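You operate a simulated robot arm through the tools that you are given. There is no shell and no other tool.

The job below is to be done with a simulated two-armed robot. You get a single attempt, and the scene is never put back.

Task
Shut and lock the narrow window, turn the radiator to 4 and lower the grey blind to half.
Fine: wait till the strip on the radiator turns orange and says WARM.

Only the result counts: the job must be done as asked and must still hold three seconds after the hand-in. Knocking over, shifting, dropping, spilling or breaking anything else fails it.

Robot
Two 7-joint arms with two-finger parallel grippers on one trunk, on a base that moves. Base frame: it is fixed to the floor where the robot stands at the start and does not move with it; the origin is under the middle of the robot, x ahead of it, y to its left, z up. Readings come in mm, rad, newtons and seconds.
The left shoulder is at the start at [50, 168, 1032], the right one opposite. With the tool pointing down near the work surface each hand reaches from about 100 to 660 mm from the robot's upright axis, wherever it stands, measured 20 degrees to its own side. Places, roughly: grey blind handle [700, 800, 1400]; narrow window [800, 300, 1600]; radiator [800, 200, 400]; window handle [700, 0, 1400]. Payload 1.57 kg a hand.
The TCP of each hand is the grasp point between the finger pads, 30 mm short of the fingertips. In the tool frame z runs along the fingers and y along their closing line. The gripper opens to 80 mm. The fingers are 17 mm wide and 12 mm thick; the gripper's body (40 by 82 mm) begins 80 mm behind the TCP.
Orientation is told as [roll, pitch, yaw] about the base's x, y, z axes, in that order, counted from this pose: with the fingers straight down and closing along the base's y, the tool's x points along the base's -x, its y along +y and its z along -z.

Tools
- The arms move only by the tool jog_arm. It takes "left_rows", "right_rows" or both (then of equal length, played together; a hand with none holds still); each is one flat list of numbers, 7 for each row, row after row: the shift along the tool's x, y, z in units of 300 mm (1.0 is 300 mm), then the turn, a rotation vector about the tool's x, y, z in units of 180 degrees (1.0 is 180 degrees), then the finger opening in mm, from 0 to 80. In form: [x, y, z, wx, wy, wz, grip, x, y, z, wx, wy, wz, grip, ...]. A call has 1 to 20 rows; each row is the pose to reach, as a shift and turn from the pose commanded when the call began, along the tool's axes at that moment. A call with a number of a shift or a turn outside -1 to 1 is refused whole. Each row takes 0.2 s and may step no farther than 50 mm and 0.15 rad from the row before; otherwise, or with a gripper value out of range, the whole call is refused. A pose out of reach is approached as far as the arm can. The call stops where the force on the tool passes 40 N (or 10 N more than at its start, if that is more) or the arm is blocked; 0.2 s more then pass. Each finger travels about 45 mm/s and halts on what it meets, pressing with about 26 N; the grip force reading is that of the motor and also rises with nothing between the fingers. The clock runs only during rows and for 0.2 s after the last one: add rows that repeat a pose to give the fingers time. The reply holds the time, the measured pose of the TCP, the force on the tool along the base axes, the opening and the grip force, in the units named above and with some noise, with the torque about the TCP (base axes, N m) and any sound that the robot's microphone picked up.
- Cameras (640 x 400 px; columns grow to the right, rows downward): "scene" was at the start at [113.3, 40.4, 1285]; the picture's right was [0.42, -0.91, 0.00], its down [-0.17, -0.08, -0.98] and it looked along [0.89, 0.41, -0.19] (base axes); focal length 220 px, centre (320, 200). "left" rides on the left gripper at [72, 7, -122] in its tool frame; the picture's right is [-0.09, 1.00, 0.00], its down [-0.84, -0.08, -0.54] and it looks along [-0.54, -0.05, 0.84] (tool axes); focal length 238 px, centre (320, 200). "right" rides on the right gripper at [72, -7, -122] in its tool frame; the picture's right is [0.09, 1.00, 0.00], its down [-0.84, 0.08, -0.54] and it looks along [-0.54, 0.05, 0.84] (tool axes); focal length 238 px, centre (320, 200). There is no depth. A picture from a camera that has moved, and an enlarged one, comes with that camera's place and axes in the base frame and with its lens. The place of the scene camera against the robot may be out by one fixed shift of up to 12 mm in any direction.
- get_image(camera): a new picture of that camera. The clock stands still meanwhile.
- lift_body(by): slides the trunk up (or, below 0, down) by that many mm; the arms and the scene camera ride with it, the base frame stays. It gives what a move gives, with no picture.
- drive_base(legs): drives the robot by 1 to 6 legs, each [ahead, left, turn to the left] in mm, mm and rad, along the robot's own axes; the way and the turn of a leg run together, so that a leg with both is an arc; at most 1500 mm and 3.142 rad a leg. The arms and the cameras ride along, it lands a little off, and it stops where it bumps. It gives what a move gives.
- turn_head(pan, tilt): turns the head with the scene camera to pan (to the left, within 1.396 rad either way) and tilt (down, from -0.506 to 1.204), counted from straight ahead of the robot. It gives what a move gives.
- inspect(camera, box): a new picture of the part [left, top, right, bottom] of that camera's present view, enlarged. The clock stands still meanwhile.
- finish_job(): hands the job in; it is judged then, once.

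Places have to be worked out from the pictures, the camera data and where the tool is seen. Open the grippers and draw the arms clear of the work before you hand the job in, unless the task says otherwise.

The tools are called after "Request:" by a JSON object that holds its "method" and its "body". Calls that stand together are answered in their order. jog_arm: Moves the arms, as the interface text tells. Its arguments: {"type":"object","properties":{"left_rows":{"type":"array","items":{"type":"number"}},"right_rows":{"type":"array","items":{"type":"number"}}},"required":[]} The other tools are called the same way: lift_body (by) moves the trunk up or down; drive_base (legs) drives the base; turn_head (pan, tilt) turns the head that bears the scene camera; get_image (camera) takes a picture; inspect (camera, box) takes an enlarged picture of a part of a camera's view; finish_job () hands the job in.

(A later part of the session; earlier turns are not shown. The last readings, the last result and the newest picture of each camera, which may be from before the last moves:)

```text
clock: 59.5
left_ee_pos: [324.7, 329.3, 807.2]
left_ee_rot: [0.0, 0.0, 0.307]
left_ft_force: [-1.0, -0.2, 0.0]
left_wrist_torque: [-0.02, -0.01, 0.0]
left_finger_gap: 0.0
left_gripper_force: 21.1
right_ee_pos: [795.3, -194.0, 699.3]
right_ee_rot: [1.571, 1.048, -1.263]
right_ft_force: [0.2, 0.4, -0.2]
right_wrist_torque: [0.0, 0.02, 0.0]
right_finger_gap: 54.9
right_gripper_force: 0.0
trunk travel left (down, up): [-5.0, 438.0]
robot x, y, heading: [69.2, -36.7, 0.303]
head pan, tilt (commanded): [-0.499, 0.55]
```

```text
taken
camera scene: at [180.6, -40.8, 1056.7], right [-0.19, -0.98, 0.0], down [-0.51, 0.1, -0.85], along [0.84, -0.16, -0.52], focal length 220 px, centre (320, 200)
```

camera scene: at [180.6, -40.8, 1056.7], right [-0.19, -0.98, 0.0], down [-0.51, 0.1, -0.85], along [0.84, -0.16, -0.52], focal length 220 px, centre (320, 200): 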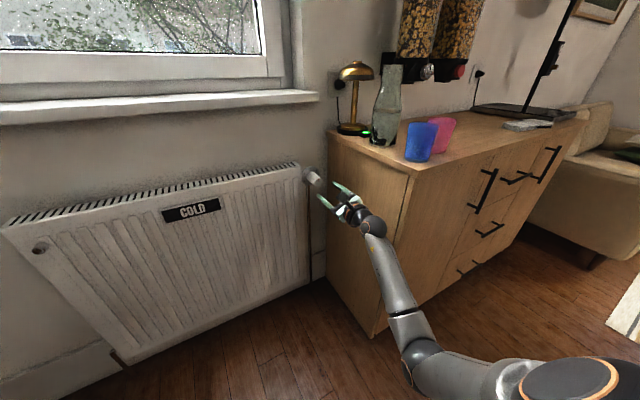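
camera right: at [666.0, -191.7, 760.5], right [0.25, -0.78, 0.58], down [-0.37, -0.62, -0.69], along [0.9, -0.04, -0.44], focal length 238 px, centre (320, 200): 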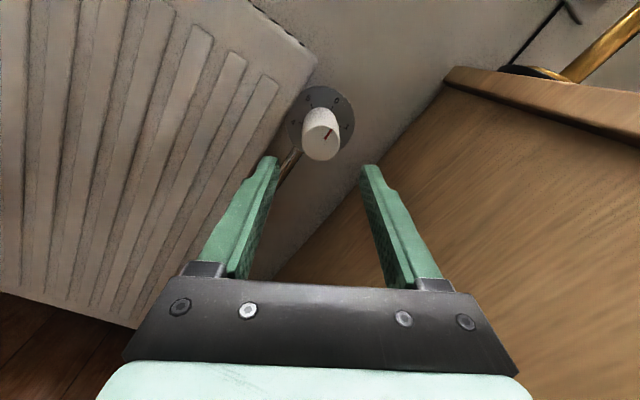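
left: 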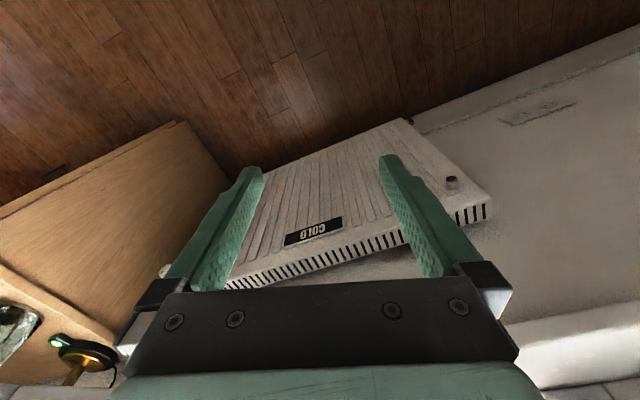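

The wrist turns the full +150° here, so two grips will do. I rotate back to the start orientation and re-centre on the knob axis.

Request:
{"method": "jog_arm", "body": {"right_rows": [0.0082, 0.0124, 0, 0, 0, -0.045, 55, 0.0082, 0.0124, 0, 0, 0, -0.09, 55, 0.0082, 0.0124, 0, 0, 0, -0.135, 55, 0.0082, 0.0124, 0, 0, 0, -0.18, 55, 0.0082, 0.0124, 0, 0, 0, -0.225, 55, 0.0082, 0.0124, 0, 0, 0, -0.27, 55, 0.0082, 0.0124, 0, 0, 0, -0.315, 55, 0.0082, 0.0124, 0, 0, 0, -0.36, 55, 0.0082, 0.0124, 0, 0, 0, -0.405, 55, 0.0082, 0.0124, 0, 0, 0, -0.45, 55, 0.0082, 0.0124, 0, 0, 0, -0.495, 55, 0.0082, 0.0124, 0, 0, 0, -0.54, 55, 0.0082, 0.0124, 0, 0, 0, -0.585, 55, 0.0082, 0.0124, 0, 0, 0, -0.63, 55, 0.0082, 0.0124, 0, 0, 0, -0.675, 55, 0.0082, 0.0124, 0, 0, 0, -0.72, 55, 0.0082, 0.0124, 0, 0, 0, -0.765, 55, 0.0082, 0.0124, 0, 0, 0, -0.81, 55, 0.0082, 0.0124, 0, 0, 0, -0.8333, 55]}}

Request:
{"method": "get_image", "body": {"camera": "right"}}

Request:
{"method": "inspect", "body": {"camera": "right", "box": [240, 60, 400, 180]}}

```text
clock: 63.5
left_ee_pos: [323.9, 327.6, 807.5]
left_ee_rot: [0.001, 0.0, 0.307]
left_ft_force: [-0.3, -0.2, 0.2]
left_wrist_torque: [0.02, -0.01, -0.02]
left_finger_gap: 0.2
left_gripper_force: 20.9
right_ee_pos: [795.1, -196.7, 704.5]
right_ee_rot: [-1.697, -1.57, 2.005]
right_ft_force: [0.7, -0.2, -0.3]
right_wrist_torque: [0.01, 0.01, 0.03]
right_finger_gap: 55.3
right_gripper_force: 0.1
trunk travel left (down, up): [-5.0, 438.0]
robot x, y, heading: [66.9, -37.2, 0.307]
head pan, tilt (commanded): [-0.499, 0.55]
```

```text
taken
camera right: at [681.2, -240.0, 634.4], right [-0.3, 0.95, -0.09], down [-0.54, -0.09, 0.84], along [0.79, 0.3, 0.54], focal length 238 px, centre (320, 200)
```

right: 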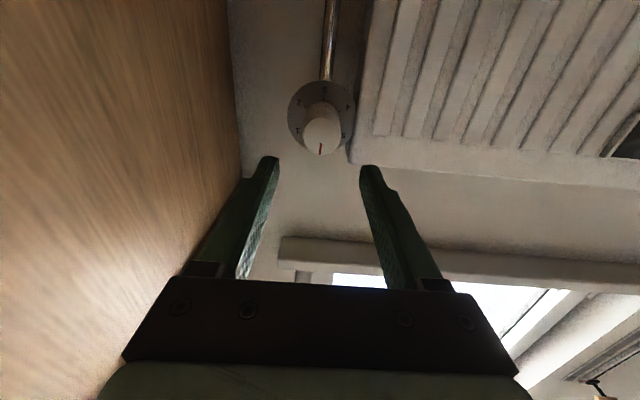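

```text
3.33 times, centred on (320, 120) of right
camera zoom: at [681.2, -240.0, 634.4], right [-0.3, 0.95, -0.09], down [-0.54, -0.09, 0.84], along [0.79, 0.3, 0.54], focal length 794 px, centre (320, 467)
```

zoom: 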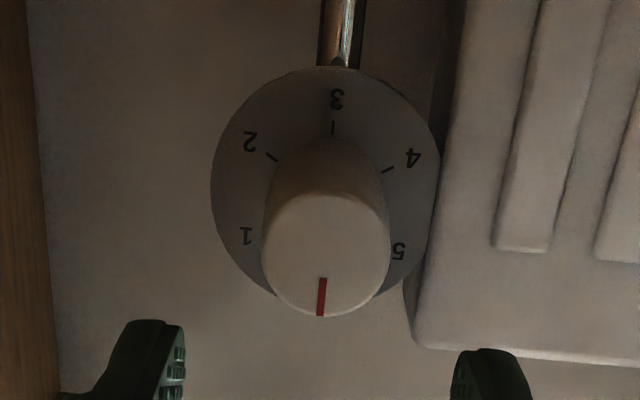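

The wrist camera shows the dial clearly (0–5 at 60° steps, pointer at 0). I advance 80 mm so the fingers straddle the knob.

Request:
{"method": "jog_arm", "body": {"right_rows": [0.006, 0, 0.0667, 0, 0, 0, 55, 0.006, 0, 0.1333, 0, 0, 0, 55, 0.006, 0, 0.2, 0, 0, 0, 55, 0.006, 0, 0.2667, 0, 0, 0, 55]}}

Request:
{"method": "get_image", "body": {"camera": "right"}}

Request:
{"method": "inspect", "body": {"camera": "scene", "box": [280, 150, 380, 240]}}

```text
clock: 64.5
left_ee_pos: [324.5, 328.6, 807.1]
left_ee_rot: [0.0, 0.001, 0.308]
left_ft_force: [0.2, -0.2, 0.6]
left_wrist_torque: [0.03, -0.02, -0.03]
left_finger_gap: 0.2
left_gripper_force: 21.0
right_ee_pos: [871.5, -170.3, 703.1]
right_ee_rot: [1.698, -1.569, -1.39]
right_ft_force: [0.1, 0.2, -0.7]
right_wrist_torque: [0.02, 0.0, -0.02]
right_finger_gap: 54.9
right_gripper_force: 0.0
trunk travel left (down, up): [-5.0, 438.0]
robot x, y, heading: [65.8, -34.9, 0.305]
head pan, tilt (commanded): [-0.499, 0.55]
```

```text
taken
camera right: at [757.4, -214.5, 632.6], right [-0.3, 0.95, -0.09], down [-0.54, -0.09, 0.84], along [0.79, 0.3, 0.54], focal length 238 px, centre (320, 200)
```

right: 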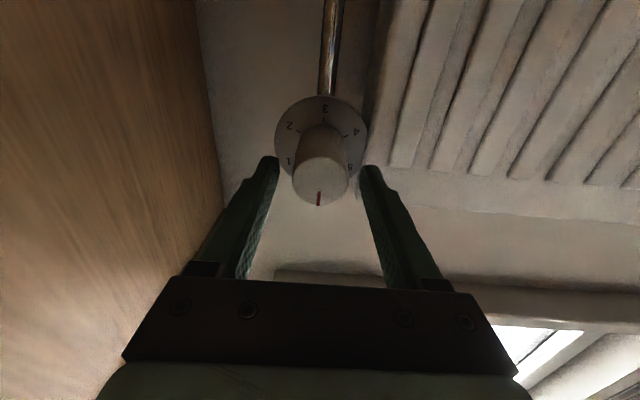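

```text
4.44 times, centred on (330, 195) of scene
camera zoom: at [180.6, -40.8, 1056.7], right [-0.19, -0.98, 0.0], down [-0.51, 0.1, -0.85], along [0.84, -0.16, -0.52], focal length 976 px, centre (276, 222)
```

zoom: 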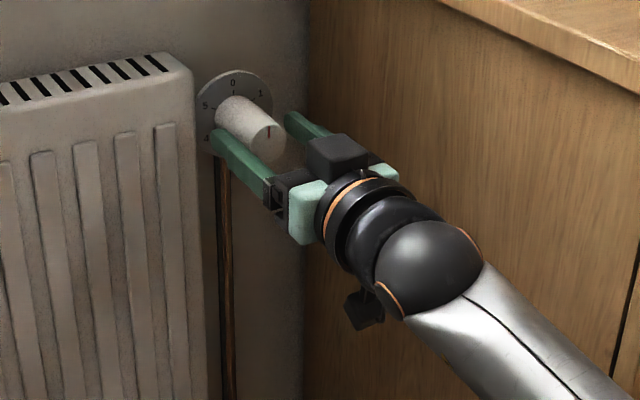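

Fingers straddle the knob (face at A≈785). I advance 8 mm more and close on it.

Request:
{"method": "jog_arm", "body": {"right_rows": [0.006, -0.002, 0.0267, 0, 0, 0, 55, 0.006, -0.002, 0.0267, 0, 0, 0, 20, 0.006, -0.002, 0.0267, 0, 0, 0, 10, 0.006, -0.002, 0.0267, 0, 0, 0, 10, 0.006, -0.002, 0.0267, 0, 0, 0, 10]}}

Request:
{"method": "get_image", "body": {"camera": "right"}}

```text
clock: 65.7
left_ee_pos: [325.7, 327.9, 806.0]
left_ee_rot: [0.0, 0.0, 0.308]
left_ft_force: [0.1, -0.8, 0.4]
left_wrist_torque: [-0.01, -0.01, 0.01]
left_finger_gap: 0.2
left_gripper_force: 21.2
right_ee_pos: [879.7, -167.8, 701.8]
right_ee_rot: [2.688, -1.569, -2.38]
right_ft_force: [0.3, 5.5, -0.9]
right_wrist_torque: [0.03, -0.06, 0.14]
right_finger_gap: 35.6
right_gripper_force: 38.7
trunk travel left (down, up): [-5.0, 438.0]
robot x, y, heading: [68.4, -38.4, 0.302]
head pan, tilt (commanded): [-0.499, 0.55]
```

```text
taken
camera right: at [765.3, -212.0, 631.2], right [-0.3, 0.95, -0.09], down [-0.54, -0.09, 0.84], along [0.79, 0.3, 0.54], focal length 238 px, centre (320, 200)
```

right: 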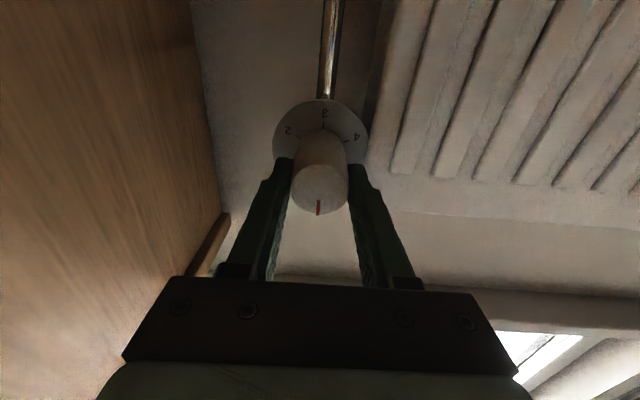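

The knob is gripped (gap 35.6 mm) with a slight side load, so I shift 1.5 mm left and start turning clockwise by 150°.

Request:
{"method": "jog_arm", "body": {"right_rows": [0, 0.005, 0, 0, 0, 0, 10, 0, 0.005, 0, 0, 0, 0.045, 10, 0, 0.005, 0, 0, 0, 0.09, 10, 0, 0.005, 0, 0, 0, 0.135, 10, 0, 0.005, 0, 0, 0, 0.18, 10, 0, 0.005, 0, 0, 0, 0.225, 10, 0, 0.005, 0, 0, 0, 0.27, 10, 0, 0.005, 0, 0, 0, 0.315, 10, 0, 0.005, 0, 0, 0, 0.36, 10, 0, 0.005, 0, 0, 0, 0.405, 10]}}

Request:
{"method": "get_image", "body": {"camera": "right"}}

```text
clock: 67.8
left_ee_pos: [325.4, 328.9, 806.5]
left_ee_rot: [0.0, 0.003, 0.308]
left_ft_force: [0.4, -0.3, 0.5]
left_wrist_torque: [-0.02, -0.03, 0.0]
left_finger_gap: 0.0
left_gripper_force: 21.2
right_ee_pos: [879.7, -169.9, 701.4]
right_ee_rot: [1.572, -0.294, -1.266]
right_ft_force: [31.0, -0.5, 2.3]
right_wrist_torque: [0.04, -0.15, -0.56]
right_finger_gap: 35.2
right_gripper_force: 42.6
trunk travel left (down, up): [-5.0, 438.0]
robot x, y, heading: [63.6, -38.2, 0.311]
head pan, tilt (commanded): [-0.499, 0.55]
```

```text
taken
camera right: at [743.3, -143.4, 674.4], right [-0.11, 0.36, 0.93], down [-0.28, -0.91, 0.32], along [0.95, -0.23, 0.2], focal length 238 px, centre (320, 200)
```

right: 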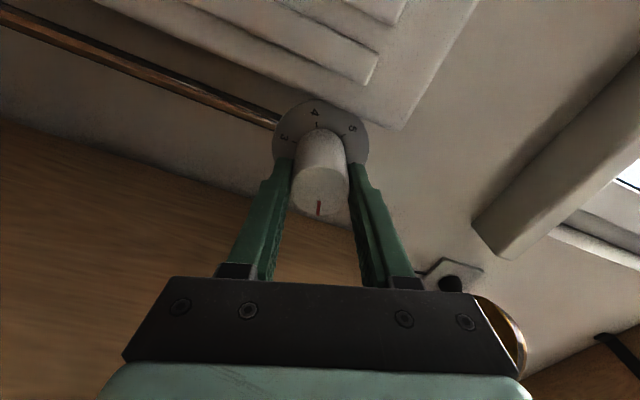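

The knob turned with the gripper (~73°), but there is a 30 N axial pull. I relax by moving 4 mm toward the wall and re-read the forces.

Request:
{"method": "jog_arm", "body": {"right_rows": [0, 0, 0.0067, 0, 0, 0, 10, 0, 0, 0.0133, 0, 0, 0, 10]}}

Request:
{"method": "inspect", "body": {"camera": "right", "box": [240, 80, 400, 220]}}

```text
clock: 68.5
left_ee_pos: [322.0, 328.5, 807.8]
left_ee_rot: [-0.002, -0.002, 0.308]
left_ft_force: [-0.1, -0.2, 0.1]
left_wrist_torque: [-0.02, -0.01, -0.01]
left_finger_gap: 0.0
left_gripper_force: 21.3
right_ee_pos: [880.2, -169.6, 700.7]
right_ee_rot: [1.569, -0.299, -1.262]
right_ft_force: [-35.5, -14.4, -1.0]
right_wrist_torque: [-0.03, 0.01, -0.04]
right_finger_gap: 35.5
right_gripper_force: 42.5
trunk travel left (down, up): [-5.0, 438.0]
robot x, y, heading: [65.8, -36.8, 0.306]
head pan, tilt (commanded): [-0.499, 0.55]
```

```text
2.86 times, centred on (320, 150) of right
camera zoom: at [743.4, -143.6, 674.5], right [-0.11, 0.36, 0.93], down [-0.28, -0.9, 0.32], along [0.95, -0.22, 0.2], focal length 681 px, centre (320, 343)
```

zoom: 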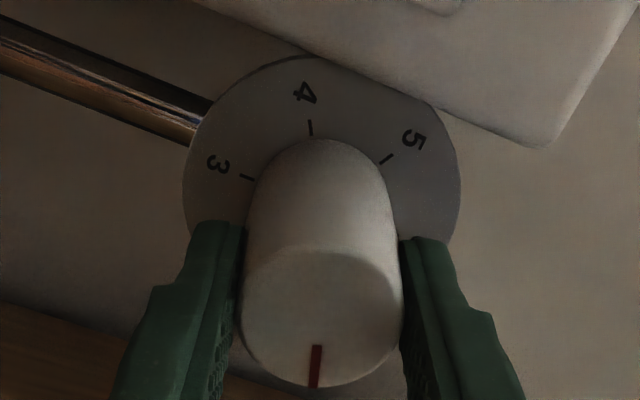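

The grip is axially stiff (~17 N/mm), so I back off 1.5 mm and keep turning in smaller portions while watching the force.

Request:
{"method": "jog_arm", "body": {"right_rows": [0, 0, -0.006, 0, 0, 0, 10, 0, 0, -0.006, 0, 0, 0.04, 10, 0, 0, -0.006, 0, 0, 0.08, 10, 0, 0, -0.006, 0, 0, 0.12, 10, 0, 0, -0.006, 0, 0, 0.16, 10]}}

Request:
{"method": "inspect", "body": {"camera": "right", "box": [240, 80, 400, 220]}}

```text
clock: 69.7
left_ee_pos: [323.5, 328.7, 808.8]
left_ee_rot: [0.003, 0.0, 0.306]
left_ft_force: [0.0, 0.8, 1.0]
left_wrist_torque: [-0.03, -0.01, -0.01]
left_finger_gap: 0.1
left_gripper_force: 21.1
right_ee_pos: [880.6, -169.2, 700.4]
right_ee_rot: [1.567, 0.207, -1.265]
right_ft_force: [-31.7, -18.9, -9.6]
right_wrist_torque: [-0.12, 0.34, -0.41]
right_finger_gap: 35.4
right_gripper_force: 42.5
trunk travel left (down, up): [-5.0, 438.0]
robot x, y, heading: [62.7, -37.0, 0.303]
head pan, tilt (commanded): [-0.499, 0.55]
```

```text
2.86 times, centred on (320, 150) of right
camera zoom: at [742.7, -138.4, 709.4], right [0.04, -0.11, 0.99], down [-0.27, -0.96, -0.1], along [0.96, -0.26, -0.06], focal length 681 px, centre (320, 343)
```

zoom: 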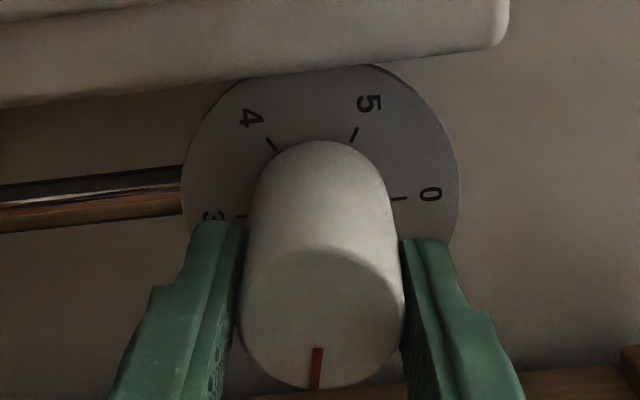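

The knob follows (about 102° so far). I relax 2 mm axially and continue turning.

Request:
{"method": "jog_arm", "body": {"right_rows": [0, 0, -0.0067, 0, 0, 0, 10, 0, 0, -0.0067, 0, 0, 0.04, 10, 0, 0, -0.0067, 0, 0, 0.08, 10, 0, 0, -0.0067, 0, 0, 0.12, 10, 0, 0, -0.0067, 0, 0, 0.16, 10, 0, 0, -0.0067, 0, 0, 0.2, 10, 0, 0, -0.0067, 0, 0, 0.24, 10]}}

Request:
{"method": "inspect", "body": {"camera": "right", "box": [240, 80, 400, 220]}}

```text
clock: 71.2
left_ee_pos: [325.3, 328.1, 806.5]
left_ee_rot: [0.002, 0.003, 0.308]
left_ft_force: [-0.3, -0.7, 0.0]
left_wrist_torque: [-0.02, 0.02, -0.01]
left_finger_gap: 0.0
left_gripper_force: 21.7
right_ee_pos: [879.7, -168.7, 698.2]
right_ee_rot: [1.568, 0.963, -1.268]
right_ft_force: [11.9, -9.0, -9.5]
right_wrist_torque: [-0.17, 0.57, -0.71]
right_finger_gap: 35.3
right_gripper_force: 42.4
trunk travel left (down, up): [-5.0, 438.0]
robot x, y, heading: [67.1, -35.8, 0.312]
head pan, tilt (commanded): [-0.499, 0.55]
```

```text
2.86 times, centred on (320, 150) of right
camera zoom: at [750.1, -161.7, 755.0], right [0.23, -0.73, 0.64], down [-0.35, -0.68, -0.64], along [0.91, -0.08, -0.42], focal length 681 px, centre (320, 343)
```

zoom: 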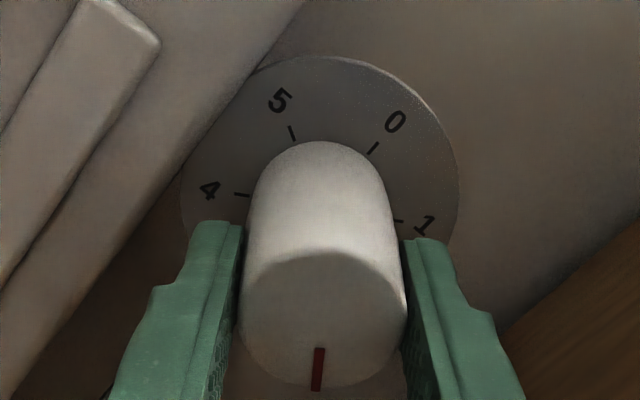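

The knob has turned about 145°. I try to continue in the same grip a bit further to see if the wrist still has range.

Request:
{"method": "jog_arm", "body": {"right_rows": [0, 0, 0.001, 0, 0, 0.04, 10, 0, 0, 0.001, 0, 0, 0.08, 10, 0, 0, 0.001, 0, 0, 0.12, 10, 0, 0, 0.001, 0, 0, 0.16, 10]}}

Request:
{"method": "inspect", "body": {"camera": "right", "box": [240, 80, 400, 220]}}

Request:
{"method": "get_image", "body": {"camera": "scene"}}

```text
clock: 72.2
left_ee_pos: [323.8, 328.3, 806.9]
left_ee_rot: [0.0, 0.002, 0.306]
left_ft_force: [0.0, 0.4, 0.3]
left_wrist_torque: [0.01, 0.01, 0.02]
left_finger_gap: 0.0
left_gripper_force: 21.5
right_ee_pos: [879.8, -167.6, 698.5]
right_ee_rot: [1.527, 1.465, -1.305]
right_ft_force: [-0.9, -5.7, -10.1]
right_wrist_torque: [-0.33, 1.01, -0.23]
right_finger_gap: 35.5
right_gripper_force: 42.5
trunk travel left (down, up): [-5.0, 438.0]
robot x, y, heading: [67.5, -33.9, 0.312]
head pan, tilt (commanded): [-0.499, 0.55]
```

```text
2.86 times, centred on (320, 150) of right
camera zoom: at [759.8, -192.0, 770.7], right [0.3, -0.93, 0.2], down [-0.47, -0.32, -0.82], along [0.83, 0.15, -0.54], focal length 681 px, centre (320, 343)
```

zoom: 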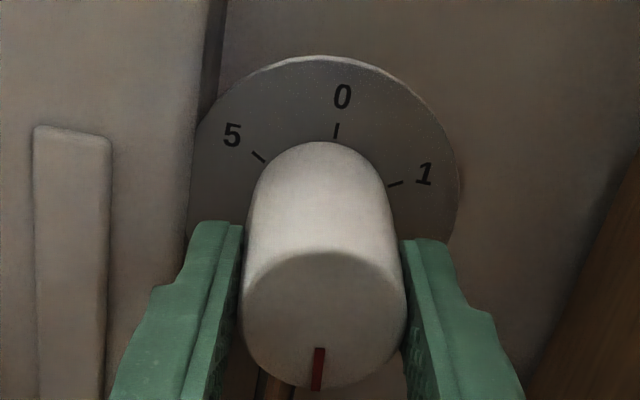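

```text
taken
camera scene: at [181.6, -41.2, 1056.5], right [-0.19, -0.98, 0.0], down [-0.51, 0.1, -0.85], along [0.84, -0.16, -0.52], focal length 220 px, centre (320, 200)
```

scene: 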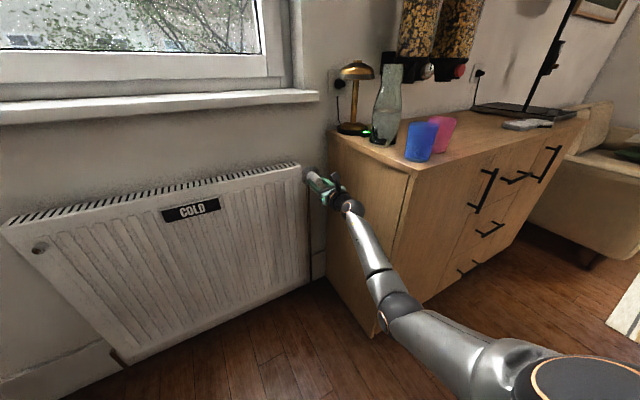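

Still in range: the knob is at about 174° (near 3). I continue the turn toward 4 in the same grip.

Request:
{"method": "jog_arm", "body": {"right_rows": [0, 0, 0, 0, 0, 0.04, 10, 0, 0, 0, 0, 0, 0.08, 10, 0, 0, 0, 0, 0, 0.12, 10, 0, 0, 0, 0, 0, 0.16, 10, 0, 0, 0, 0, 0, 0.2, 10]}}

Request:
{"method": "inspect", "body": {"camera": "right", "box": [240, 80, 400, 220]}}

```text
clock: 73.5
left_ee_pos: [325.7, 328.6, 807.8]
left_ee_rot: [0.0, 0.002, 0.307]
left_ft_force: [0.3, 1.4, -0.5]
left_wrist_torque: [0.0, -0.06, 0.01]
left_finger_gap: 0.0
left_gripper_force: 21.7
right_ee_pos: [879.6, -166.6, 699.9]
right_ee_rot: [-1.563, 1.049, 1.888]
right_ft_force: [-10.5, -0.1, -11.8]
right_wrist_torque: [-0.19, 0.62, 0.2]
right_finger_gap: 35.4
right_gripper_force: 42.9
trunk travel left (down, up): [-5.0, 438.0]
robot x, y, heading: [68.2, -39.4, 0.308]
head pan, tilt (commanded): [-0.499, 0.55]
```

```text
2.86 times, centred on (320, 150) of right
camera zoom: at [773.0, -233.4, 765.8], right [0.28, -0.87, -0.42], down [-0.63, 0.17, -0.76], along [0.73, 0.47, -0.5], focal length 681 px, centre (320, 343)
```

zoom: 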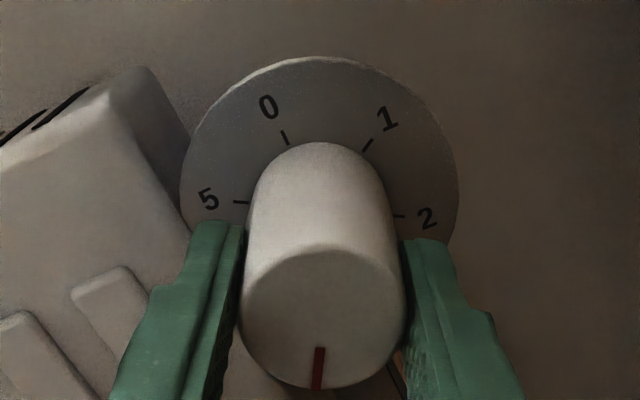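

At about 210° now. I turn the last 30° to bring the pointer to 4.

Request:
{"method": "jog_arm", "body": {"right_rows": [0, 0, -0.001, 0, 0, 0.04, 10, 0, 0, -0.001, 0, 0, 0.08, 10, 0, 0, -0.001, 0, 0, 0.12, 10, 0, 0, -0.001, 0, 0, 0.1667, 10, 0, 0, -0.001, 0, 0, 0.1667, 10]}}

Request:
{"method": "inspect", "body": {"camera": "right", "box": [240, 80, 400, 220]}}

Request:
{"method": "get_image", "body": {"camera": "scene"}}

```text
clock: 74.7
left_ee_pos: [323.9, 329.6, 806.9]
left_ee_rot: [0.0, 0.002, 0.308]
left_ft_force: [0.2, 0.3, -0.1]
left_wrist_torque: [-0.02, -0.05, -0.02]
left_finger_gap: 0.2
left_gripper_force: 21.5
right_ee_pos: [879.7, -166.2, 698.9]
right_ee_rot: [-1.568, 0.526, 1.883]
right_ft_force: [4.4, 9.3, -8.9]
right_wrist_torque: [-0.11, 0.41, 0.53]
right_finger_gap: 35.4
right_gripper_force: 42.0
trunk travel left (down, up): [-5.0, 438.0]
robot x, y, heading: [64.1, -33.0, 0.308]
head pan, tilt (commanded): [-0.499, 0.55]
```

```text
2.86 times, centred on (320, 150) of right
camera zoom: at [781.6, -260.5, 742.5], right [0.17, -0.55, -0.82], down [-0.73, 0.49, -0.49], along [0.66, 0.68, -0.32], focal length 681 px, centre (320, 343)
```

zoom: 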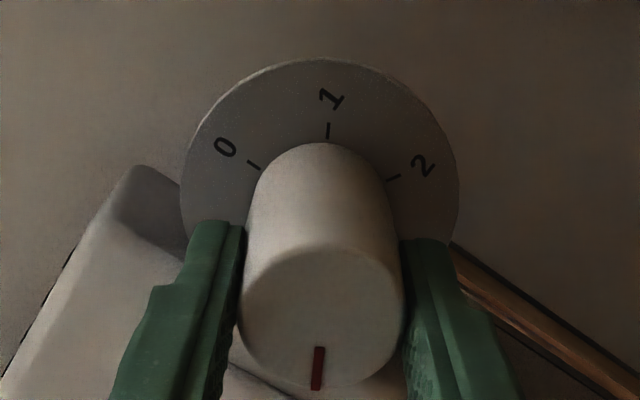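

```text
taken
camera scene: at [181.8, -40.3, 1056.5], right [-0.19, -0.98, 0.0], down [-0.51, 0.1, -0.85], along [0.84, -0.16, -0.52], focal length 220 px, centre (320, 200)
```

scene: 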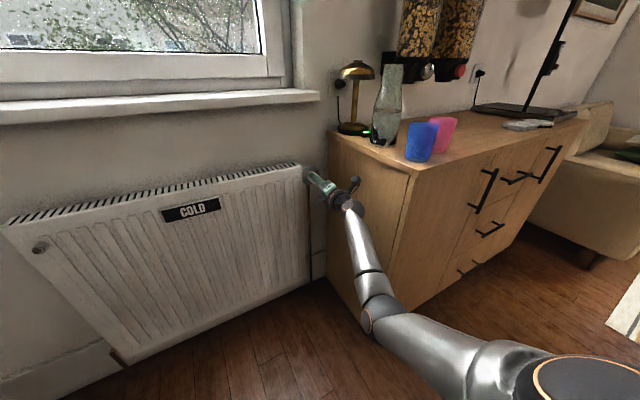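

The pointer should now be at 240°, i.e. on 4. I open the fingers and retract straight back to check.

Request:
{"method": "jog_arm", "body": {"right_rows": [0, 0, 0, 0, 0, 0, 40, 0, 0, 0, 0, 0, 0, 52, 0, 0, 0, 0, 0, 0, 55, 0, 0, 0, 0, 0, 0, 55]}}

Request:
{"method": "jog_arm", "body": {"right_rows": [0, 0, -0.1, 0, 0, 0, 55, 0, 0, -0.2, 0, 0, 0, 55, 0, 0, -0.3, 0, 0, 0, 55, 0, 0, -0.4, 0, 0, 0, 55]}}

Request:
{"method": "get_image", "body": {"camera": "right"}}

Request:
{"method": "inspect", "body": {"camera": "scene", "box": [290, 160, 340, 195]}}

```text
clock: 75.7
left_ee_pos: [324.4, 328.3, 807.8]
left_ee_rot: [0.001, 0.0, 0.308]
left_ft_force: [-0.8, 0.3, 0.5]
left_wrist_torque: [0.02, 0.02, -0.04]
left_finger_gap: 0.0
left_gripper_force: 21.4
right_ee_pos: [878.4, -169.1, 701.0]
right_ee_rot: [-1.571, 0.528, 1.877]
right_ft_force: [0.4, -0.5, 0.1]
right_wrist_torque: [0.01, -0.04, -0.01]
right_finger_gap: 54.9
right_gripper_force: 0.0
trunk travel left (down, up): [-5.0, 438.0]
robot x, y, heading: [63.3, -39.3, 0.308]
head pan, tilt (commanded): [-0.499, 0.55]
```

```text
clock: 76.7
left_ee_pos: [324.5, 329.7, 807.6]
left_ee_rot: [-0.002, 0.001, 0.308]
left_ft_force: [-0.5, -0.1, 0.5]
left_wrist_torque: [-0.02, 0.01, -0.03]
left_finger_gap: 0.0
left_gripper_force: 21.3
right_ee_pos: [766.0, -207.2, 715.8]
right_ee_rot: [-1.597, 0.534, 1.86]
right_ft_force: [0.3, -0.2, -0.4]
right_wrist_torque: [0.0, 0.02, 0.01]
right_finger_gap: 55.1
right_gripper_force: 0.0
trunk travel left (down, up): [-5.0, 438.0]
robot x, y, heading: [64.6, -36.0, 0.307]
head pan, tilt (commanded): [-0.499, 0.55]
```

```text
taken
camera right: at [665.7, -299.5, 756.5], right [0.19, -0.55, -0.81], down [-0.71, 0.49, -0.5], along [0.68, 0.67, -0.3], focal length 238 px, centre (320, 200)
```

right: 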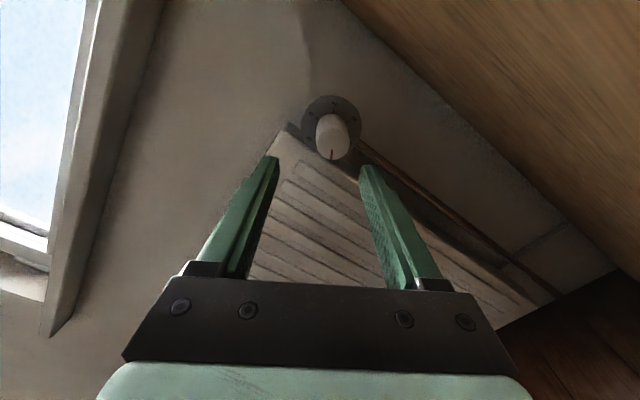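

```text
11.43 times, centred on (315, 178) of scene
camera zoom: at [180.2, -39.6, 1059.0], right [-0.19, -0.98, 0.0], down [-0.51, 0.1, -0.85], along [0.84, -0.16, -0.52], focal length 2509 px, centre (377, 457)
```

zoom: 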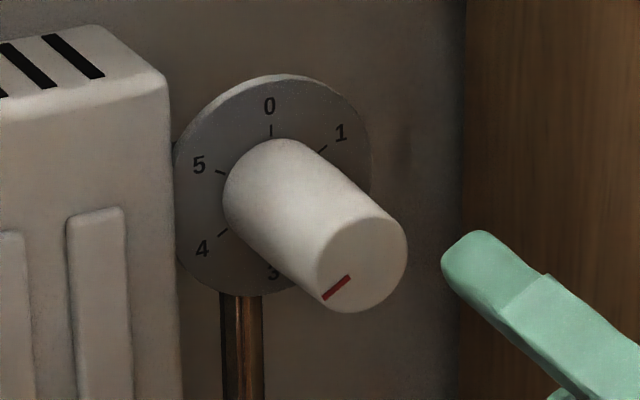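

The pointer is on 4 (about 240°). The arm posture shifted a bit in the retreat, so I check the whole scene.

Request:
{"method": "get_image", "body": {"camera": "scene"}}

Request:
{"method": "inspect", "body": {"camera": "scene", "box": [130, 180, 250, 240]}}

```text
taken
camera scene: at [180.2, -39.6, 1059.0], right [-0.19, -0.98, 0.0], down [-0.51, 0.1, -0.85], along [0.84, -0.16, -0.52], focal length 220 px, centre (320, 200)
```

scene: 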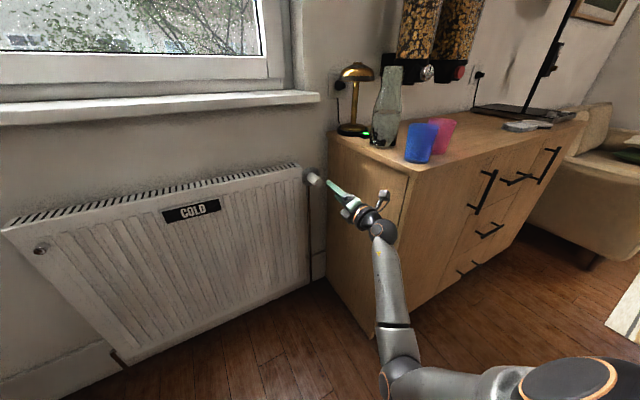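

```text
5.33 times, centred on (190, 210) of scene
camera zoom: at [180.2, -39.6, 1059.0], right [-0.19, -0.98, 0.0], down [-0.51, 0.1, -0.85], along [0.84, -0.16, -0.52], focal length 1171 px, centre (1013, 147)
```

zoom: 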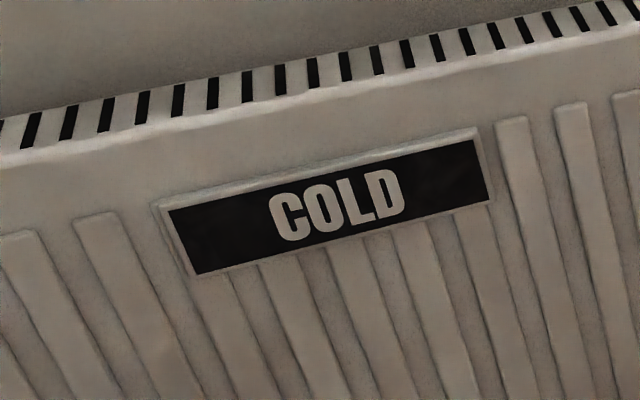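

The strip still says COLD, as expected at first. The right elbow is low and maybe touching the robot's own base, so I raise the trunk 120 mm and then unwind the right wrist in two calls.

Request:
{"method": "lift_body", "body": {"by": 120}}

Request:
{"method": "jog_arm", "body": {"right_rows": [0, 0, 0, 0, 0, -0.0444, 55, 0, 0, 0, 0, 0, -0.0889, 55, 0, 0, 0, 0, 0, -0.1333, 55, 0, 0, 0, 0, 0, -0.1778, 55, 0, 0, 0, 0, 0, -0.2222, 55, 0, 0, 0, 0, 0, -0.2667, 55, 0, 0, 0, 0, 0, -0.3111, 55, 0, 0, 0, 0, 0, -0.3556, 55, 0, 0, 0, 0, 0, -0.4, 55, 0, 0, 0, 0, 0, -0.4444, 55, 0, 0, 0, 0, 0, -0.4889, 55, 0, 0, 0, 0, 0, -0.5333, 55, 0, 0, 0, 0, 0, -0.5778, 55, 0, 0, 0, 0, 0, -0.6222, 55, 0, 0, 0, 0, 0, -0.6667, 55]}}

Request:
{"method": "get_image", "body": {"camera": "scene"}}

```text
clock: 78.2
left_ee_pos: [323.3, 328.2, 926.7]
left_ee_rot: [0.001, 0.0, 0.308]
left_ft_force: [-0.8, 0.1, -0.4]
left_wrist_torque: [0.0, 0.01, 0.0]
left_finger_gap: 0.0
left_gripper_force: 21.3
right_ee_pos: [763.7, -204.5, 820.4]
right_ee_rot: [-1.57, 0.528, 1.879]
right_ft_force: [0.6, -0.6, 0.0]
right_wrist_torque: [0.0, -0.01, -0.02]
right_finger_gap: 55.0
right_gripper_force: 0.0
trunk travel left (down, up): [-125.0, 318.0]
robot x, y, heading: [63.1, -37.5, 0.303]
head pan, tilt (commanded): [-0.499, 0.55]
```

```text
clock: 81.3
left_ee_pos: [324.1, 326.6, 926.8]
left_ee_rot: [0.0, 0.001, 0.308]
left_ft_force: [0.5, 0.3, -0.4]
left_wrist_torque: [0.0, -0.03, 0.03]
left_finger_gap: 0.0
left_gripper_force: 20.8
right_ee_pos: [765.0, -205.0, 820.5]
right_ee_rot: [1.57, 0.514, -1.261]
right_ft_force: [0.8, -0.1, 0.7]
right_wrist_torque: [0.0, 0.0, 0.0]
right_finger_gap: 54.9
right_gripper_force: 0.1
trunk travel left (down, up): [-125.0, 318.0]
robot x, y, heading: [68.6, -38.4, 0.307]
head pan, tilt (commanded): [-0.499, 0.55]
```

```text
taken
camera scene: at [180.6, -40.8, 1176.7], right [-0.19, -0.98, 0.0], down [-0.51, 0.1, -0.85], along [0.84, -0.16, -0.52], focal length 220 px, centre (320, 200)
```

scene: 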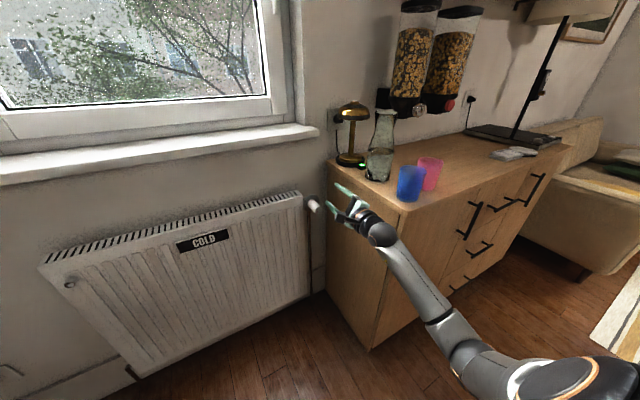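

Request:
{"method": "jog_arm", "body": {"right_rows": [0, 0, 0, 0, 0, -0.0444, 40, 0, 0, 0, 0, 0, -0.0889, 30, 0, 0, 0, 0, 0, -0.1333, 20, 0, 0, 0, 0, 0, -0.1778, 10, 0, 0, 0, 0, 0, -0.2222, 0, 0, 0, 0, 0, 0, -0.2667, 0, 0, 0, 0, 0, 0, -0.3111, 0, 0, 0, 0, 0, 0, -0.3556, 0, 0, 0, 0, 0, 0, -0.4, 0, 0, 0, 0, 0, 0, -0.4444, 0, 0, 0, 0, 0, 0, -0.4889, 0, 0, 0, 0, 0, 0, -0.5333, 0, 0, 0, 0, 0, 0, -0.5778, 0, 0, 0, 0, 0, 0, -0.6222, 0, 0, 0, 0, 0, 0, -0.6667, 0]}}

Request:
{"method": "get_image", "body": {"camera": "right"}}

```text
clock: 84.5
left_ee_pos: [324.5, 328.7, 926.0]
left_ee_rot: [-0.001, 0.0, 0.307]
left_ft_force: [0.3, -0.7, -0.5]
left_wrist_torque: [0.01, -0.01, 0.01]
left_finger_gap: 0.0
left_gripper_force: 21.6
right_ee_pos: [763.6, -205.6, 821.2]
right_ee_rot: [-1.591, -1.56, 1.9]
right_ft_force: [-0.4, -0.4, -0.2]
right_wrist_torque: [-0.02, 0.02, -0.01]
right_finger_gap: 0.0
right_gripper_force: 21.2
trunk travel left (down, up): [-125.0, 318.0]
robot x, y, heading: [66.6, -38.8, 0.307]
head pan, tilt (commanded): [-0.499, 0.55]
```

```text
taken
camera right: at [649.1, -249.1, 749.6], right [-0.3, 0.95, -0.1], down [-0.54, -0.08, 0.84], along [0.78, 0.31, 0.54], focal length 238 px, centre (320, 200)
```

right: 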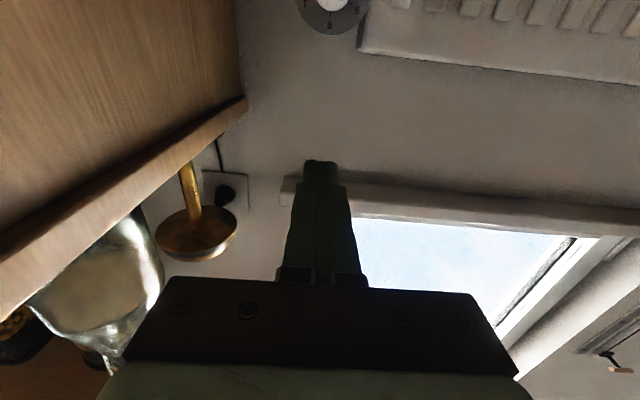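

Right wrist is back to neutral. I tuck the right hand in, turning it to point down, away from the sideboard.

Request:
{"method": "jog_arm", "body": {"right_rows": [-0.009, 0.0545, -0.0812, 0, 0.0455, 0, 0, -0.018, 0.1091, -0.1624, 0, 0.0909, 0, 0, -0.027, 0.1636, -0.2435, 0, 0.1364, 0, 0, -0.036, 0.2182, -0.3247, 0, 0.1818, 0, 0, -0.045, 0.2727, -0.4059, 0, 0.2273, 0, 0, -0.055, 0.3273, -0.4871, 0, 0.2727, 0, 0, -0.064, 0.3818, -0.5683, 0, 0.3182, 0, 0, -0.073, 0.4364, -0.6495, 0, 0.3636, 0, 0, -0.082, 0.4909, -0.7306, 0, 0.4091, 0, 0, -0.091, 0.5455, -0.8118, 0, 0.4545, 0, 0, -0.1, 0.6, -0.893, 0, 0.5, 0, 0]}}

Request:
{"method": "turn_head", "body": {"pan": 0.5, "tilt": 0.1}}

Request:
{"method": "get_image", "body": {"camera": "scene"}}

```text
clock: 87.0
left_ee_pos: [324.4, 327.8, 927.0]
left_ee_rot: [0.0, 0.0, 0.308]
left_ft_force: [0.2, -1.0, 0.1]
left_wrist_torque: [0.02, 0.0, -0.02]
left_finger_gap: 0.1
left_gripper_force: 21.3
right_ee_pos: [454.5, -113.5, 851.8]
right_ee_rot: [-0.007, 0.002, 0.308]
right_ft_force: [0.3, 0.2, -0.4]
right_wrist_torque: [0.0, 0.04, -0.01]
right_finger_gap: 0.0
right_gripper_force: 21.7
trunk travel left (down, up): [-125.0, 318.0]
robot x, y, heading: [61.8, -38.4, 0.309]
head pan, tilt (commanded): [-0.499, 0.55]
```

```text
clock: 88.2
left_ee_pos: [323.6, 328.4, 926.7]
left_ee_rot: [-0.001, -0.001, 0.307]
left_ft_force: [-0.4, -0.5, 0.3]
left_wrist_torque: [0.0, 0.02, -0.04]
left_finger_gap: 0.0
left_gripper_force: 21.3
right_ee_pos: [455.6, -113.6, 850.8]
right_ee_rot: [-0.007, 0.0, 0.306]
right_ft_force: [-0.4, -1.0, 0.7]
right_wrist_torque: [0.02, -0.01, 0.01]
right_finger_gap: 0.1
right_gripper_force: 20.9
trunk travel left (down, up): [-125.0, 318.0]
robot x, y, heading: [64.6, -33.4, 0.305]
head pan, tilt (commanded): [0.499, 0.099]
```

```text
taken
camera scene: at [156.2, 42.8, 1218.3], right [0.72, -0.69, 0.0], down [-0.07, -0.07, -0.99], along [0.69, 0.72, -0.1], focal length 220 px, centre (320, 200)
```

scene: 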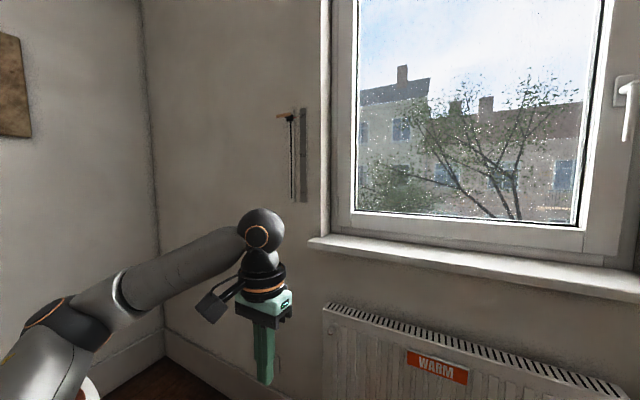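

The strip is orange and reads WARM. Now the blind: I drive 250 mm ahead and 150 mm left (keeping away from the table), then raise the trunk.

Request:
{"method": "drive_base", "body": {"legs": [[240, 0, 0], [0, 150, 0]]}}

Request:
{"method": "lift_body", "body": {"by": 300}}

Request:
{"method": "get_image", "body": {"camera": "scene"}}

Request:
{"method": "inspect", "body": {"camera": "scene", "box": [200, 150, 320, 310]}}

```text
clock: 91.5
left_ee_pos: [509.6, 541.5, 927.2]
left_ee_rot: [-0.001, 0.0, 0.307]
left_ft_force: [0.2, -0.4, 0.7]
left_wrist_torque: [-0.03, 0.0, 0.02]
left_finger_gap: 0.0
left_gripper_force: 21.2
right_ee_pos: [640.9, 100.6, 851.0]
right_ee_rot: [-0.005, -0.001, 0.307]
right_ft_force: [-0.5, -0.2, -0.2]
right_wrist_torque: [-0.01, 0.0, -0.04]
right_finger_gap: 0.1
right_gripper_force: 21.3
trunk travel left (down, up): [-125.0, 318.0]
robot x, y, heading: [249.4, 176.4, 0.306]
head pan, tilt (commanded): [0.499, 0.099]
```

```text
clock: 94.5
left_ee_pos: [509.9, 542.0, 1226.3]
left_ee_rot: [-0.001, -0.001, 0.307]
left_ft_force: [0.4, -0.1, 0.4]
left_wrist_torque: [0.0, -0.03, 0.01]
left_finger_gap: 0.0
left_gripper_force: 21.4
right_ee_pos: [640.7, 99.9, 1150.3]
right_ee_rot: [-0.006, 0.0, 0.304]
right_ft_force: [-0.6, -0.9, -0.2]
right_wrist_torque: [0.0, -0.01, 0.02]
right_finger_gap: 0.0
right_gripper_force: 21.4
trunk travel left (down, up): [-425.0, 18.0]
robot x, y, heading: [252.2, 180.6, 0.306]
head pan, tilt (commanded): [0.499, 0.099]
```

```text
taken
camera scene: at [341.8, 255.9, 1518.3], right [0.72, -0.69, 0.0], down [-0.07, -0.07, -0.99], along [0.69, 0.72, -0.1], focal length 220 px, centre (320, 200)
```

scene: 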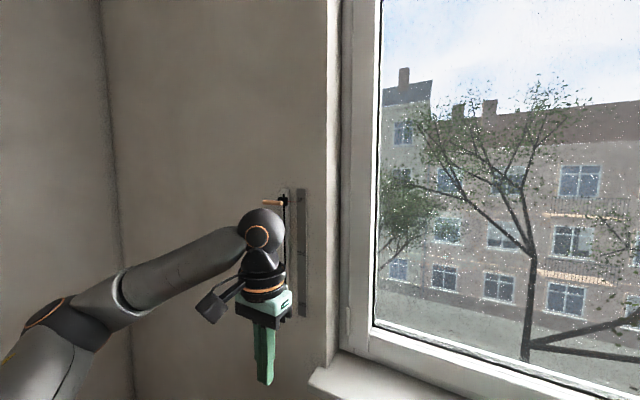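

```text
2.50 times, centred on (260, 230) of scene
camera zoom: at [341.8, 255.9, 1518.3], right [0.72, -0.69, 0.0], down [-0.07, -0.07, -0.99], along [0.69, 0.72, -0.1], focal length 549 px, centre (470, 125)
```

zoom: 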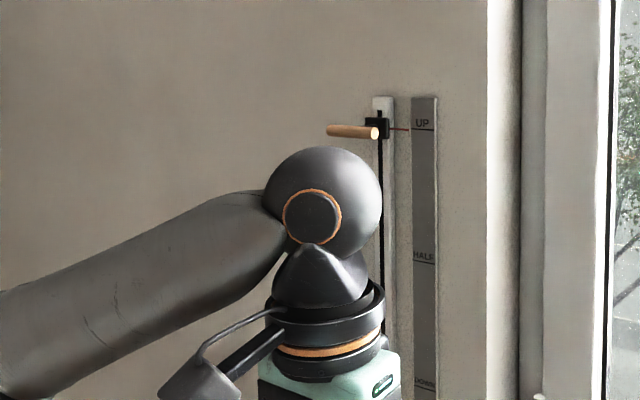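

The peg spans roughly L 500–566 at z≈1453 near the wall (A≈840). I bring the left hand to point forward at an intermediate position right-below the peg.

Request:
{"method": "jog_arm", "body": {"left_rows": [-0.0152, 0.0267, -0.0376, 0, -0.0455, 0, 0, -0.0303, 0.0533, -0.0751, 0, -0.0909, 0, 0, -0.0455, 0.08, -0.1127, 0, -0.1364, 0, 0, -0.0606, 0.1067, -0.1503, 0, -0.1818, 0, 0, -0.0758, 0.1333, -0.1879, 0, -0.2273, 0, 0, -0.0909, 0.16, -0.2254, 0, -0.2727, 0, 0, -0.1061, 0.1867, -0.263, 0, -0.3182, 0, 0, -0.1212, 0.2133, -0.3006, 0, -0.3636, 0, 0, -0.1364, 0.24, -0.3381, 0, -0.4091, 0, 0, -0.1515, 0.2667, -0.3757, 0, -0.4545, 0, 0, -0.1667, 0.2933, -0.4133, 0, -0.5, 0, 0]}}

Request:
{"method": "get_image", "body": {"camera": "scene"}}

Request:
{"method": "get_image", "body": {"camera": "left"}}

```text
clock: 96.9
left_ee_pos: [530.7, 643.0, 1351.4]
left_ee_rot: [-1.181, -1.57, 1.484]
left_ft_force: [0.1, -0.2, 0.6]
left_wrist_torque: [-0.01, -0.01, -0.02]
left_finger_gap: 0.1
left_gripper_force: 21.3
left hand out of reach, approached as far as the arm can: row 11
right_ee_pos: [641.8, 100.6, 1150.7]
right_ee_rot: [-0.005, 0.001, 0.307]
right_ft_force: [0.5, -0.4, 0.0]
right_wrist_torque: [0.0, 0.0, 0.0]
right_finger_gap: 0.0
right_gripper_force: 21.2
trunk travel left (down, up): [-425.0, 18.0]
robot x, y, heading: [250.4, 174.8, 0.312]
head pan, tilt (commanded): [0.499, 0.099]
```

```text
taken
camera scene: at [341.9, 256.3, 1518.3], right [0.72, -0.69, 0.0], down [-0.07, -0.07, -0.99], along [0.69, 0.72, -0.1], focal length 220 px, centre (320, 200)
```

scene: 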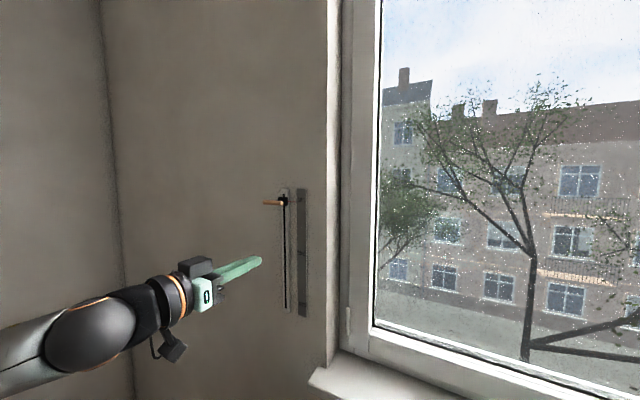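

```text
taken
camera left: at [414.8, 612.0, 1279.0], right [-0.3, 0.95, 0.09], down [-0.49, -0.23, 0.84], along [0.82, 0.21, 0.54], focal length 238 px, centre (320, 200)
```

left: 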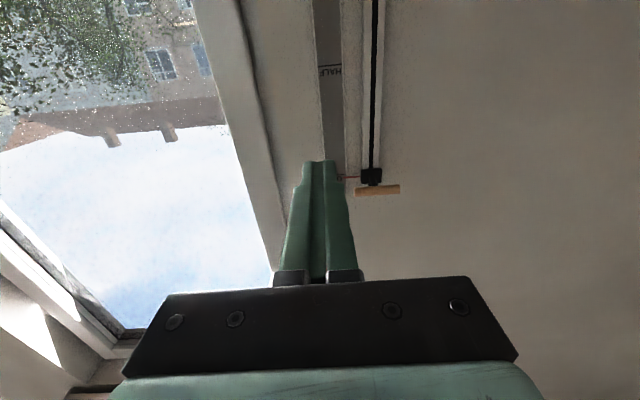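

The left hand points at the wall and its camera sees the peg standing off in front of the slider. I rotate the hand 90° so the fingers close vertically, open them, and move up-left toward the peg height.

Request:
{"method": "jog_arm", "body": {"left_rows": [-0.0278, 0.02, 0, 0, 0, 0.0417, 20, -0.0556, 0.04, 0, 0, 0, 0.0833, 30, -0.0833, 0.06, 0, 0, 0, 0.125, 40, -0.1111, 0.08, 0, 0, 0, 0.1667, 45, -0.1389, 0.1, 0, 0, 0, 0.2083, 50, -0.1667, 0.12, 0, 0, 0, 0.25, 50, -0.1944, 0.14, 0, 0, 0, 0.2917, 50, -0.2222, 0.16, 0, 0, 0, 0.3333, 50, -0.25, 0.18, 0, 0, 0, 0.375, 50, -0.2778, 0.2, 0, 0, 0, 0.4167, 50, -0.3056, 0.22, 0, 0, 0, 0.4583, 50, -0.3333, 0.25, 0, 0, 0, 0.5, 50]}}

Request:
{"method": "get_image", "body": {"camera": "scene"}}

Request:
{"method": "get_image", "body": {"camera": "left"}}

```text
clock: 99.5
left_ee_pos: [508.2, 714.7, 1452.3]
left_ee_rot: [1.571, 0.003, -1.263]
left_ft_force: [0.5, 0.0, 1.0]
left_wrist_torque: [0.0, 0.04, 0.01]
left_finger_gap: 50.0
left_gripper_force: 0.1
right_ee_pos: [641.1, 99.5, 1150.3]
right_ee_rot: [-0.005, 0.001, 0.307]
right_ft_force: [0.3, -0.2, 0.0]
right_wrist_torque: [0.01, -0.02, -0.01]
right_finger_gap: 0.0
right_gripper_force: 21.3
trunk travel left (down, up): [-425.0, 18.0]
robot x, y, heading: [246.9, 179.3, 0.307]
head pan, tilt (commanded): [0.499, 0.099]
```

```text
taken
camera scene: at [341.7, 255.9, 1518.3], right [0.72, -0.69, 0.0], down [-0.07, -0.07, -1.0], along [0.69, 0.72, -0.1], focal length 220 px, centre (320, 200)
```

scene: 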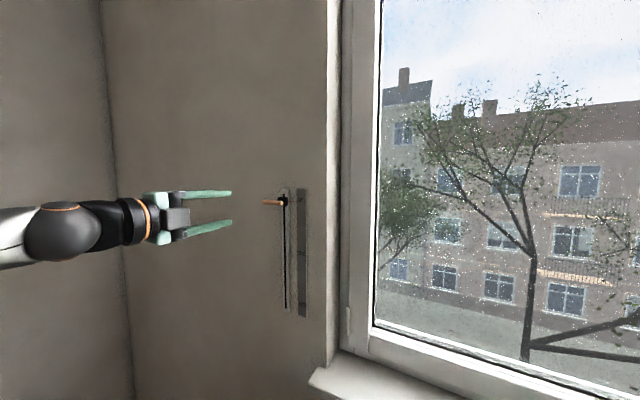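

```text
taken
camera left: at [371.9, 746.0, 1458.6], right [0.03, -0.09, 1.0], down [-0.26, -0.96, -0.08], along [0.96, -0.26, -0.05], focal length 238 px, centre (320, 200)
```

left: 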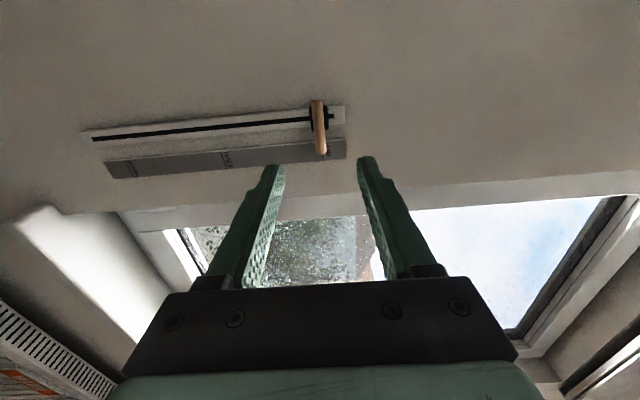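

Request:
{"method": "inspect", "body": {"camera": "left", "box": [270, 80, 370, 180]}}

Request:
{"method": "inspect", "body": {"camera": "scene", "box": [220, 170, 320, 240]}}

```text
4.00 times, centred on (320, 130) of left
camera zoom: at [371.9, 746.0, 1458.6], right [0.03, -0.09, 1.0], down [-0.26, -0.96, -0.08], along [0.96, -0.26, -0.05], focal length 953 px, centre (320, 480)
```

zoom: 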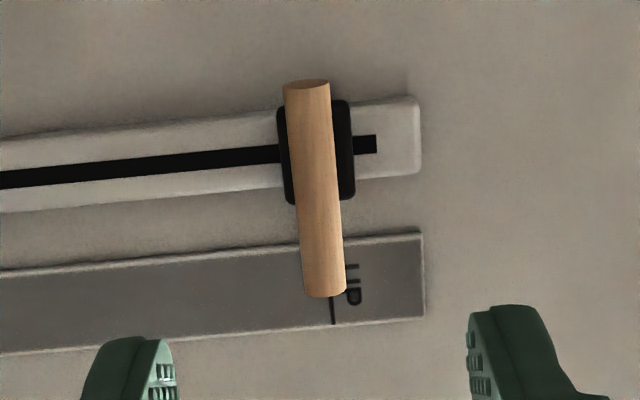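

```text
5.71 times, centred on (270, 205) of scene
camera zoom: at [341.7, 255.9, 1518.3], right [0.72, -0.69, 0.0], down [-0.07, -0.07, -1.0], along [0.69, 0.72, -0.1], focal length 1254 px, centre (606, 171)
```

zoom: 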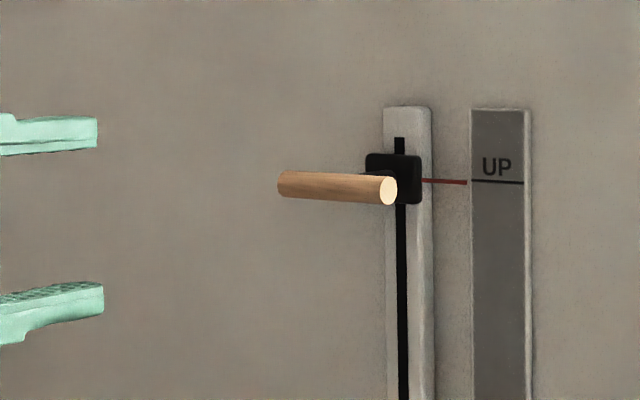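

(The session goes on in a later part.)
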